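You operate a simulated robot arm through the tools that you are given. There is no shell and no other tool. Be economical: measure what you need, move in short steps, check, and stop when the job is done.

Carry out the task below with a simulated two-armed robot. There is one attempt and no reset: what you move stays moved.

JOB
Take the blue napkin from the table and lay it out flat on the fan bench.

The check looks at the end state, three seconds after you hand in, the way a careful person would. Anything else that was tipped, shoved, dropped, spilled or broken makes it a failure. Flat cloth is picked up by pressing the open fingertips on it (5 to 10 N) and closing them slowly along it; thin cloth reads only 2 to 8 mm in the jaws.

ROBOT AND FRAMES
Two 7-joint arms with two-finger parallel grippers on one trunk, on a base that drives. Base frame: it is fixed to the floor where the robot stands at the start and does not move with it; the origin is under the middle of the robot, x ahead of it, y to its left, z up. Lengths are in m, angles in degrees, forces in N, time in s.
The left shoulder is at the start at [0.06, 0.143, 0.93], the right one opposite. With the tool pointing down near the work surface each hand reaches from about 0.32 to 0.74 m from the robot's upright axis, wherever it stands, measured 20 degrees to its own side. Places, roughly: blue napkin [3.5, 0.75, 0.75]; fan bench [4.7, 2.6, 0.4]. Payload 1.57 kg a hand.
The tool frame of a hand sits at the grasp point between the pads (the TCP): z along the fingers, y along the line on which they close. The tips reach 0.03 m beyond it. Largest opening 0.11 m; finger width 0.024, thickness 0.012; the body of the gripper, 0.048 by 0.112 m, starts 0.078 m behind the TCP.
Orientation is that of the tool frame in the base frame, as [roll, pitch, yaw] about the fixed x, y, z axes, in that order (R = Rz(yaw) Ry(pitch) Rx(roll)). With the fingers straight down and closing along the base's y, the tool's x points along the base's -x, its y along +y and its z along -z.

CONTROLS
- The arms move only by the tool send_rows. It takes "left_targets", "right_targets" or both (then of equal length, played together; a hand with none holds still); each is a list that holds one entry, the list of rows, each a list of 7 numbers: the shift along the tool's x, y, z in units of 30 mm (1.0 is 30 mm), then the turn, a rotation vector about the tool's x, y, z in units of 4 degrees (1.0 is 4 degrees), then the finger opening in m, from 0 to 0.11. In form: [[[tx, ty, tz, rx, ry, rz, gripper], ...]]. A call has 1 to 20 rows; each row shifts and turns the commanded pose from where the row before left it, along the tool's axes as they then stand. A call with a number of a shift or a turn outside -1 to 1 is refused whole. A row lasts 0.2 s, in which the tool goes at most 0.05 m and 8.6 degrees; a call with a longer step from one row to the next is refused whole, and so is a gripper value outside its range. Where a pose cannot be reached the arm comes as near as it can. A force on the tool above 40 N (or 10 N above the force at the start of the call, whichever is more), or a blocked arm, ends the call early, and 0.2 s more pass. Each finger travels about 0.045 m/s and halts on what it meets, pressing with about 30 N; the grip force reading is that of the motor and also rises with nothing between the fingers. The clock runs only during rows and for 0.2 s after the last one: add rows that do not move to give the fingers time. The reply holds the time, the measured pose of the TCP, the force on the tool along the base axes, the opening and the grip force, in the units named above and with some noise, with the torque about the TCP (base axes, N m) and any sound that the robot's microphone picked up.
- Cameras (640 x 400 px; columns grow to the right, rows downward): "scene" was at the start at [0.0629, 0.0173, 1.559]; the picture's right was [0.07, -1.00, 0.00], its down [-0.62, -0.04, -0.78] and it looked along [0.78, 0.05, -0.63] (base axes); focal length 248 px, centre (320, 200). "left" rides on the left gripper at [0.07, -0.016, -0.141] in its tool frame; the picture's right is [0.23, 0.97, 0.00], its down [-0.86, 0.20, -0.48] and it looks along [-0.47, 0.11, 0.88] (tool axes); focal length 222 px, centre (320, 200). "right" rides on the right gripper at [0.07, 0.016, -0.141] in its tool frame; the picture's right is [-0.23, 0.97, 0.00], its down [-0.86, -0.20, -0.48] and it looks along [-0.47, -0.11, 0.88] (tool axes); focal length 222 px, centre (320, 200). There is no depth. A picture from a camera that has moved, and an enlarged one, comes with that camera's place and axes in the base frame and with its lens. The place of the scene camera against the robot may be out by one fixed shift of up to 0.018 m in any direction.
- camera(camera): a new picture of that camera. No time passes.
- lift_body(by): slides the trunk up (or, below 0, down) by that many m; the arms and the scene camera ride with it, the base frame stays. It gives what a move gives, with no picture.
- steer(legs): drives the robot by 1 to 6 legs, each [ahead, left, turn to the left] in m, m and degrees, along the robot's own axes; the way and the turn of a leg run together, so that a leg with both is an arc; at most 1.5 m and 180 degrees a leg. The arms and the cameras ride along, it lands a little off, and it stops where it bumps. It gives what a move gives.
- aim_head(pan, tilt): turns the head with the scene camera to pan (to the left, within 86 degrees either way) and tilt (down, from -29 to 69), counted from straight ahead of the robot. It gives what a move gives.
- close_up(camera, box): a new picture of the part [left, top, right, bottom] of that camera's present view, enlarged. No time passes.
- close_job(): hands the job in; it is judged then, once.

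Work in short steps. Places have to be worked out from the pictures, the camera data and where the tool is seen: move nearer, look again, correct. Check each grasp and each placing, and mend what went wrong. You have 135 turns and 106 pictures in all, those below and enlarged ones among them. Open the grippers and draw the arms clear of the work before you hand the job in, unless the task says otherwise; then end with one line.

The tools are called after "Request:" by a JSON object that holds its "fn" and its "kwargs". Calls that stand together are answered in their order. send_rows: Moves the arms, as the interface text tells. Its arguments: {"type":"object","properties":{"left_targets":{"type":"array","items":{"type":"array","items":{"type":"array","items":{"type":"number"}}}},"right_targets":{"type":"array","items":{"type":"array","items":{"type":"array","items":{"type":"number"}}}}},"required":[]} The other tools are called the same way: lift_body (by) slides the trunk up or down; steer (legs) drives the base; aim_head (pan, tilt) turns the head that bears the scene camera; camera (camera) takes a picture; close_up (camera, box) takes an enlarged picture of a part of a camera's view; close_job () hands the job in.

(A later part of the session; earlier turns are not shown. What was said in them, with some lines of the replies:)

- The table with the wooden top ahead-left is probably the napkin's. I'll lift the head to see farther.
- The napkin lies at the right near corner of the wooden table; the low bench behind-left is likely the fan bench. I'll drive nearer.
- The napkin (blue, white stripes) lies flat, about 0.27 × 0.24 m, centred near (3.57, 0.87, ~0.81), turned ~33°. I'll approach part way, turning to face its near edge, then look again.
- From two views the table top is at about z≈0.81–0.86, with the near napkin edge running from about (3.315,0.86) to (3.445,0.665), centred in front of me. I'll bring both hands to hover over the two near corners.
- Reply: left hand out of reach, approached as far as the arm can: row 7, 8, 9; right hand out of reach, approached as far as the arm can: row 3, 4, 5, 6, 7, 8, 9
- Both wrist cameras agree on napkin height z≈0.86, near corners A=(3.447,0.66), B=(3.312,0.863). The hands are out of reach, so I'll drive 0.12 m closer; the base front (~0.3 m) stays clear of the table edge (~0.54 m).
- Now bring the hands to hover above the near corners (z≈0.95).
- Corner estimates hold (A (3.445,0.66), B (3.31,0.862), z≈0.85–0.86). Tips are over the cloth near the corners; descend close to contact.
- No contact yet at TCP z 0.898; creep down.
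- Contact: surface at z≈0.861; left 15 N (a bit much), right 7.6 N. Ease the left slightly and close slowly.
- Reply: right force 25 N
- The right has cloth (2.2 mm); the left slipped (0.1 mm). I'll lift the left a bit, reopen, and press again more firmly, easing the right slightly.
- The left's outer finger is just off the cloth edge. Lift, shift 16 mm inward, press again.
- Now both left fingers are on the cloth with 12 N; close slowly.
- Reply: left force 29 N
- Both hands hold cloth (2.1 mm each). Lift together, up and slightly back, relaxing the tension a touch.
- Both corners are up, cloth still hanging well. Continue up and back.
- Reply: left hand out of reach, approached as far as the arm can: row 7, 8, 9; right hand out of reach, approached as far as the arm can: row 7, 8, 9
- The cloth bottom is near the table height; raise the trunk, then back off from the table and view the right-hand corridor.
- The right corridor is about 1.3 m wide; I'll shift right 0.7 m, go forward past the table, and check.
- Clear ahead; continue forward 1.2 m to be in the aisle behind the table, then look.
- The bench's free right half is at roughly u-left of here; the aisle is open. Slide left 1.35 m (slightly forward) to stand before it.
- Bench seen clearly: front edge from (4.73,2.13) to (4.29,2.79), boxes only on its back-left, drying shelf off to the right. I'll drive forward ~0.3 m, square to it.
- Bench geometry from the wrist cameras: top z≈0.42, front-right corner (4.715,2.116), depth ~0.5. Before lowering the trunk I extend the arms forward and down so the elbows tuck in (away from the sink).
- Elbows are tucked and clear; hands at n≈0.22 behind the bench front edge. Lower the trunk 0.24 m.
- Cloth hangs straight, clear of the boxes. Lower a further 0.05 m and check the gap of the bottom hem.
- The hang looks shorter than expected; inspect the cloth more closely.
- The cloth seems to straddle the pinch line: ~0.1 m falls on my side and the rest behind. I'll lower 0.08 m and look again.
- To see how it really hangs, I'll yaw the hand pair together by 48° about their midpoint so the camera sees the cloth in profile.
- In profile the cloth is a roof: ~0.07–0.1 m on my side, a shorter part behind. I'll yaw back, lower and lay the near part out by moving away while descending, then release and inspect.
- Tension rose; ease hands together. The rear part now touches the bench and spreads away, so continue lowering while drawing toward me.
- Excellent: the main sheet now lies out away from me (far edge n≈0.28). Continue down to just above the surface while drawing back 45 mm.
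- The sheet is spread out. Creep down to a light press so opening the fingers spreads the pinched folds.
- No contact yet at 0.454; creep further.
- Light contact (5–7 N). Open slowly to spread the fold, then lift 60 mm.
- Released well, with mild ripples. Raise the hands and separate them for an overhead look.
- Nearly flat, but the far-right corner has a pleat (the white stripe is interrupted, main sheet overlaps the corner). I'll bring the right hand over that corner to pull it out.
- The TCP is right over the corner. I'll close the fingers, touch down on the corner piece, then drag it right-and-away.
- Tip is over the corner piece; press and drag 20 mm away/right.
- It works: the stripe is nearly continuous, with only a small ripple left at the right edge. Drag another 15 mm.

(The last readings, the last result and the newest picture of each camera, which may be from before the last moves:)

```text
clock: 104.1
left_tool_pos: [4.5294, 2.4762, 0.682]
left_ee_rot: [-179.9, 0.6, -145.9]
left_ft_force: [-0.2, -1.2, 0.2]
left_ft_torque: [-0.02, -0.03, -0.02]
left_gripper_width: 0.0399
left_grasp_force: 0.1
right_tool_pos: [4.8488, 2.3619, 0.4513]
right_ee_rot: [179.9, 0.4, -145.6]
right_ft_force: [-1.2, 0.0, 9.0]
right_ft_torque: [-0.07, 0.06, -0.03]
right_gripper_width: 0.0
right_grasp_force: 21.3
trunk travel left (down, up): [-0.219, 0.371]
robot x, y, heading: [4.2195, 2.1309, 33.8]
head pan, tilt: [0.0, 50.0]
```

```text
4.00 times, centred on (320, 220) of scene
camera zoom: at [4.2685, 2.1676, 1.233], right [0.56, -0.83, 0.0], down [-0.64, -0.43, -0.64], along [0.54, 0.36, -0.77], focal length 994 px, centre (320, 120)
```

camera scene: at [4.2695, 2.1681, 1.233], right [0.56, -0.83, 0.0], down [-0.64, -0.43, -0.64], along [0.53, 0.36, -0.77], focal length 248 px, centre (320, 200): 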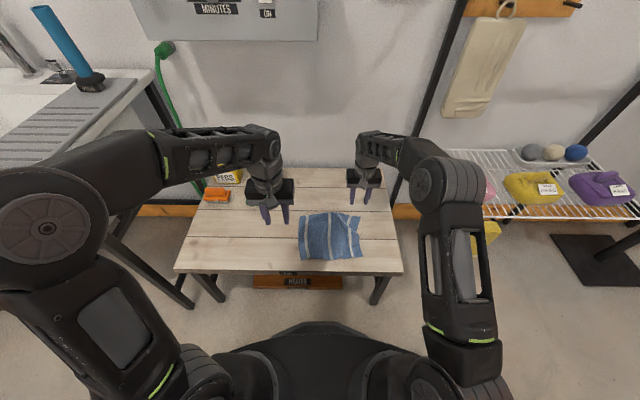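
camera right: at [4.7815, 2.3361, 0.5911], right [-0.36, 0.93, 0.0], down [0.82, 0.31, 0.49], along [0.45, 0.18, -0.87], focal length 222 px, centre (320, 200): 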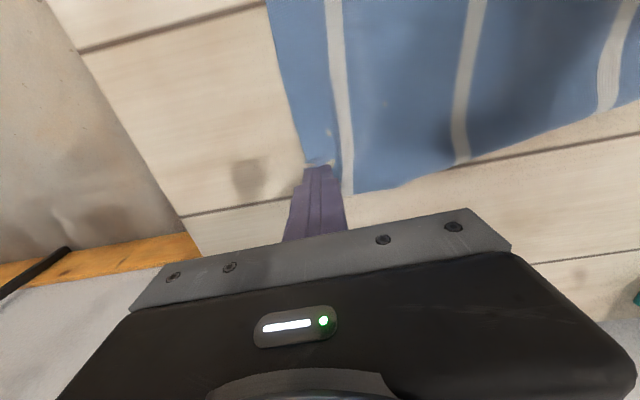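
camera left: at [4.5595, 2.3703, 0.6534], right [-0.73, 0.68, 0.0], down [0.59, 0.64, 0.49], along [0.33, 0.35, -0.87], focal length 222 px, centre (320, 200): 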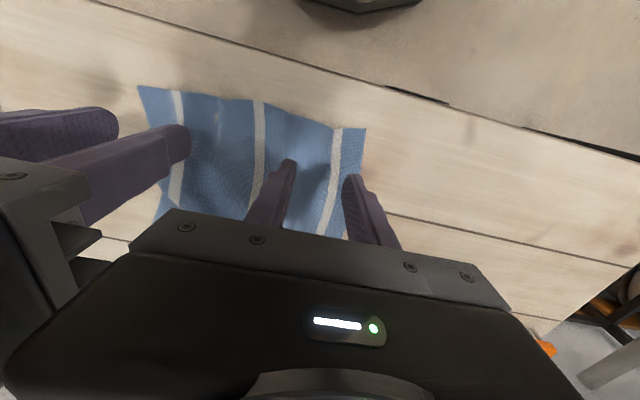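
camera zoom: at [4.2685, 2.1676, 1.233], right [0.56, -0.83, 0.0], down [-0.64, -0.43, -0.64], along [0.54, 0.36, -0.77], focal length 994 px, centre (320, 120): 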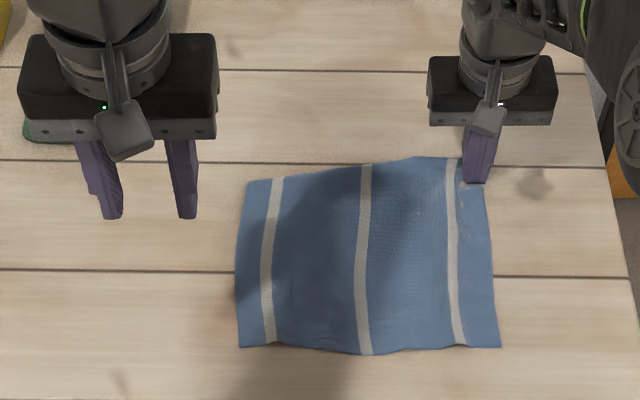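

Beautifully flat now. Lift the right hand straight up and move it clear.

Request:
{"fn": "send_rows", "kwargs": {"right_targets": [[[0, 0, -0.3, 0, 0, 0, 0], [0, 0, -0.6, 0, 0, 0, 0], [0, 0, -0.8, 0, 0, 0, 0], [0, 0, -0.8, 0, 0, 0, 0], [0, 0, -0.8, 0, 0, 0, 0.03], [0, 0, -0.8, 0, 0, 0, 0.03], [0.4, -0.1, -0.8, 0, 0, 0, 0.04], [0.6, -0.15, -0.8, 0, 0, 0, 0.04], [0.8, -0.2, -0.5, 0, 0, 0, 0.04], [0.8, -0.2, -0.5, 0, 0, 0, 0.04], [0.8, -0.2, -0.5, 0, 0, 0, 0.04]]]}}

Request:
{"fn": "close_up", "kwargs": {"camera": "scene", "box": [240, 170, 400, 270]}}

Request:
{"fn": "camera", "kwargs": {"camera": "scene"}}

```text
clock: 106.5
left_tool_pos: [4.5293, 2.4769, 0.6811]
left_ee_rot: [-179.9, 0.6, -145.9]
left_ft_force: [-0.9, 0.0, 0.4]
left_ft_torque: [0.0, -0.02, 0.0]
left_gripper_width: 0.0403
left_grasp_force: 0.0
right_tool_pos: [4.7788, 2.2819, 0.665]
right_ee_rot: [179.9, 0.5, -145.6]
right_ft_force: [0.3, 0.2, -0.7]
right_ft_torque: [-0.03, 0.0, 0.02]
right_gripper_width: 0.0399
right_grasp_force: 0.1
trunk travel left (down, up): [-0.219, 0.371]
robot x, y, heading: [4.2236, 2.129, 33.9]
head pan, tilt: [0.0, 50.0]
```

```text
4.00 times, centred on (320, 220) of scene
camera zoom: at [4.2693, 2.168, 1.2329], right [0.56, -0.83, 0.0], down [-0.64, -0.43, -0.64], along [0.53, 0.36, -0.77], focal length 994 px, centre (320, 120)
```

zoom: 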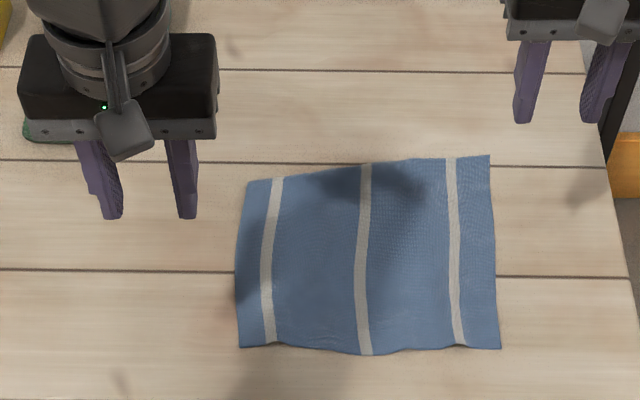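

```text
46 pictures are left
camera scene: at [4.2693, 2.168, 1.2329], right [0.56, -0.83, 0.0], down [-0.64, -0.43, -0.64], along [0.53, 0.36, -0.77], focal length 248 px, centre (320, 200)
```

scene: 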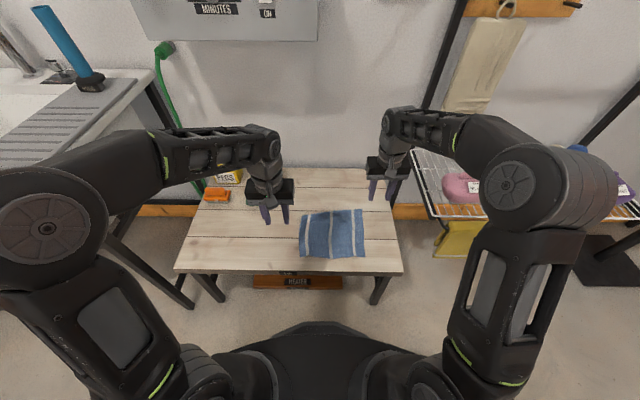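

The napkin is flat on the bench, nothing else disturbed. Back the robot off to draw the arms clear, and take one last look.

Request:
{"fn": "steer", "kwargs": {"legs": [[-0.3, 0, 0]]}}

Request:
{"fn": "aim_head", "kwargs": {"pan": 0, "tilt": 35}}

Request:
{"fn": "camera", "kwargs": {"camera": "scene"}}

```text
clock: 108.5
left_tool_pos: [4.2846, 2.3126, 0.6816]
left_ee_rot: [-179.8, 0.5, -146.0]
left_ft_force: [0.9, -0.9, 0.4]
left_ft_torque: [0.01, -0.01, -0.02]
left_gripper_width: 0.0401
left_grasp_force: 0.0
right_tool_pos: [4.5345, 2.1181, 0.6665]
right_ee_rot: [179.9, 0.4, -145.7]
right_ft_force: [-0.4, -0.1, 0.0]
right_ft_torque: [-0.01, 0.01, 0.02]
right_gripper_width: 0.0399
right_grasp_force: 0.0
trunk travel left (down, up): [-0.219, 0.371]
robot x, y, heading: [3.9793, 1.9658, 33.4]
head pan, tilt: [0.0, 50.0]
```

```text
clock: 109.3
left_tool_pos: [4.2839, 2.313, 0.6808]
left_ee_rot: [-179.9, 0.5, -146.0]
left_ft_force: [0.1, 0.3, -0.5]
left_ft_torque: [0.0, 0.02, 0.01]
left_gripper_width: 0.0401
left_grasp_force: 0.0
right_tool_pos: [4.5356, 2.1184, 0.6649]
right_ee_rot: [180.0, 0.5, -145.7]
right_ft_force: [-1.0, 0.0, 0.7]
right_ft_torque: [-0.01, 0.01, -0.02]
right_gripper_width: 0.04
right_grasp_force: 0.0
trunk travel left (down, up): [-0.219, 0.371]
robot x, y, heading: [3.978, 1.9698, 33.6]
head pan, tilt: [0.0, 35.0]
```

```text
45 pictures are left
camera scene: at [4.0334, 2.0106, 1.2546], right [0.55, -0.83, 0.0], down [-0.48, -0.32, -0.82], along [0.68, 0.45, -0.57], focal length 248 px, centre (320, 200)
```

scene: 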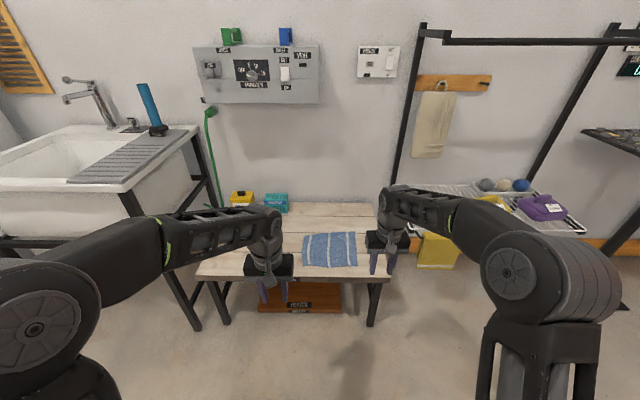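

All undisturbed; napkin flat. Open the grippers fully, then hand in.

Request:
{"fn": "send_rows", "kwargs": {"left_targets": [[[0, 0, 0, 0, 0, 0, 0.11], [0, 0, 0, 0, 0, 0, 0.11], [0, 0, 0, 0, 0, 0, 0.11], [0, 0, 0, 0, 0, 0, 0.11]]], "right_targets": [[[0, 0, 0, 0, 0, 0, 0.11], [0, 0, 0, 0, 0, 0, 0.11], [0, 0, 0, 0, 0, 0, 0.11], [0, 0, 0, 0, 0, 0, 0.11]]]}}

Request:
{"fn": "close_job", "kwargs": {}}

```text
clock: 110.3
left_tool_pos: [4.2848, 2.3139, 0.681]
left_ee_rot: [-179.9, 0.5, -146.0]
left_ft_force: [-0.2, 0.1, 0.2]
left_ft_torque: [0.02, -0.01, 0.01]
left_gripper_width: 0.1102
left_grasp_force: 0.0
right_tool_pos: [4.5348, 2.1176, 0.6659]
right_ee_rot: [179.9, 0.5, -145.7]
right_ft_force: [-0.3, 0.1, -1.5]
right_ft_torque: [0.02, 0.02, 0.03]
right_gripper_width: 0.1099
right_grasp_force: 0.0
trunk travel left (down, up): [-0.219, 0.371]
robot x, y, heading: [3.9797, 1.9643, 34.0]
head pan, tilt: [0.0, 35.0]
```

```text
The job is handed in.
```

The blue napkin is lying flat on the fan bench; in the last picture nothing else looks disturbed, and both grippers are open and clear of it.
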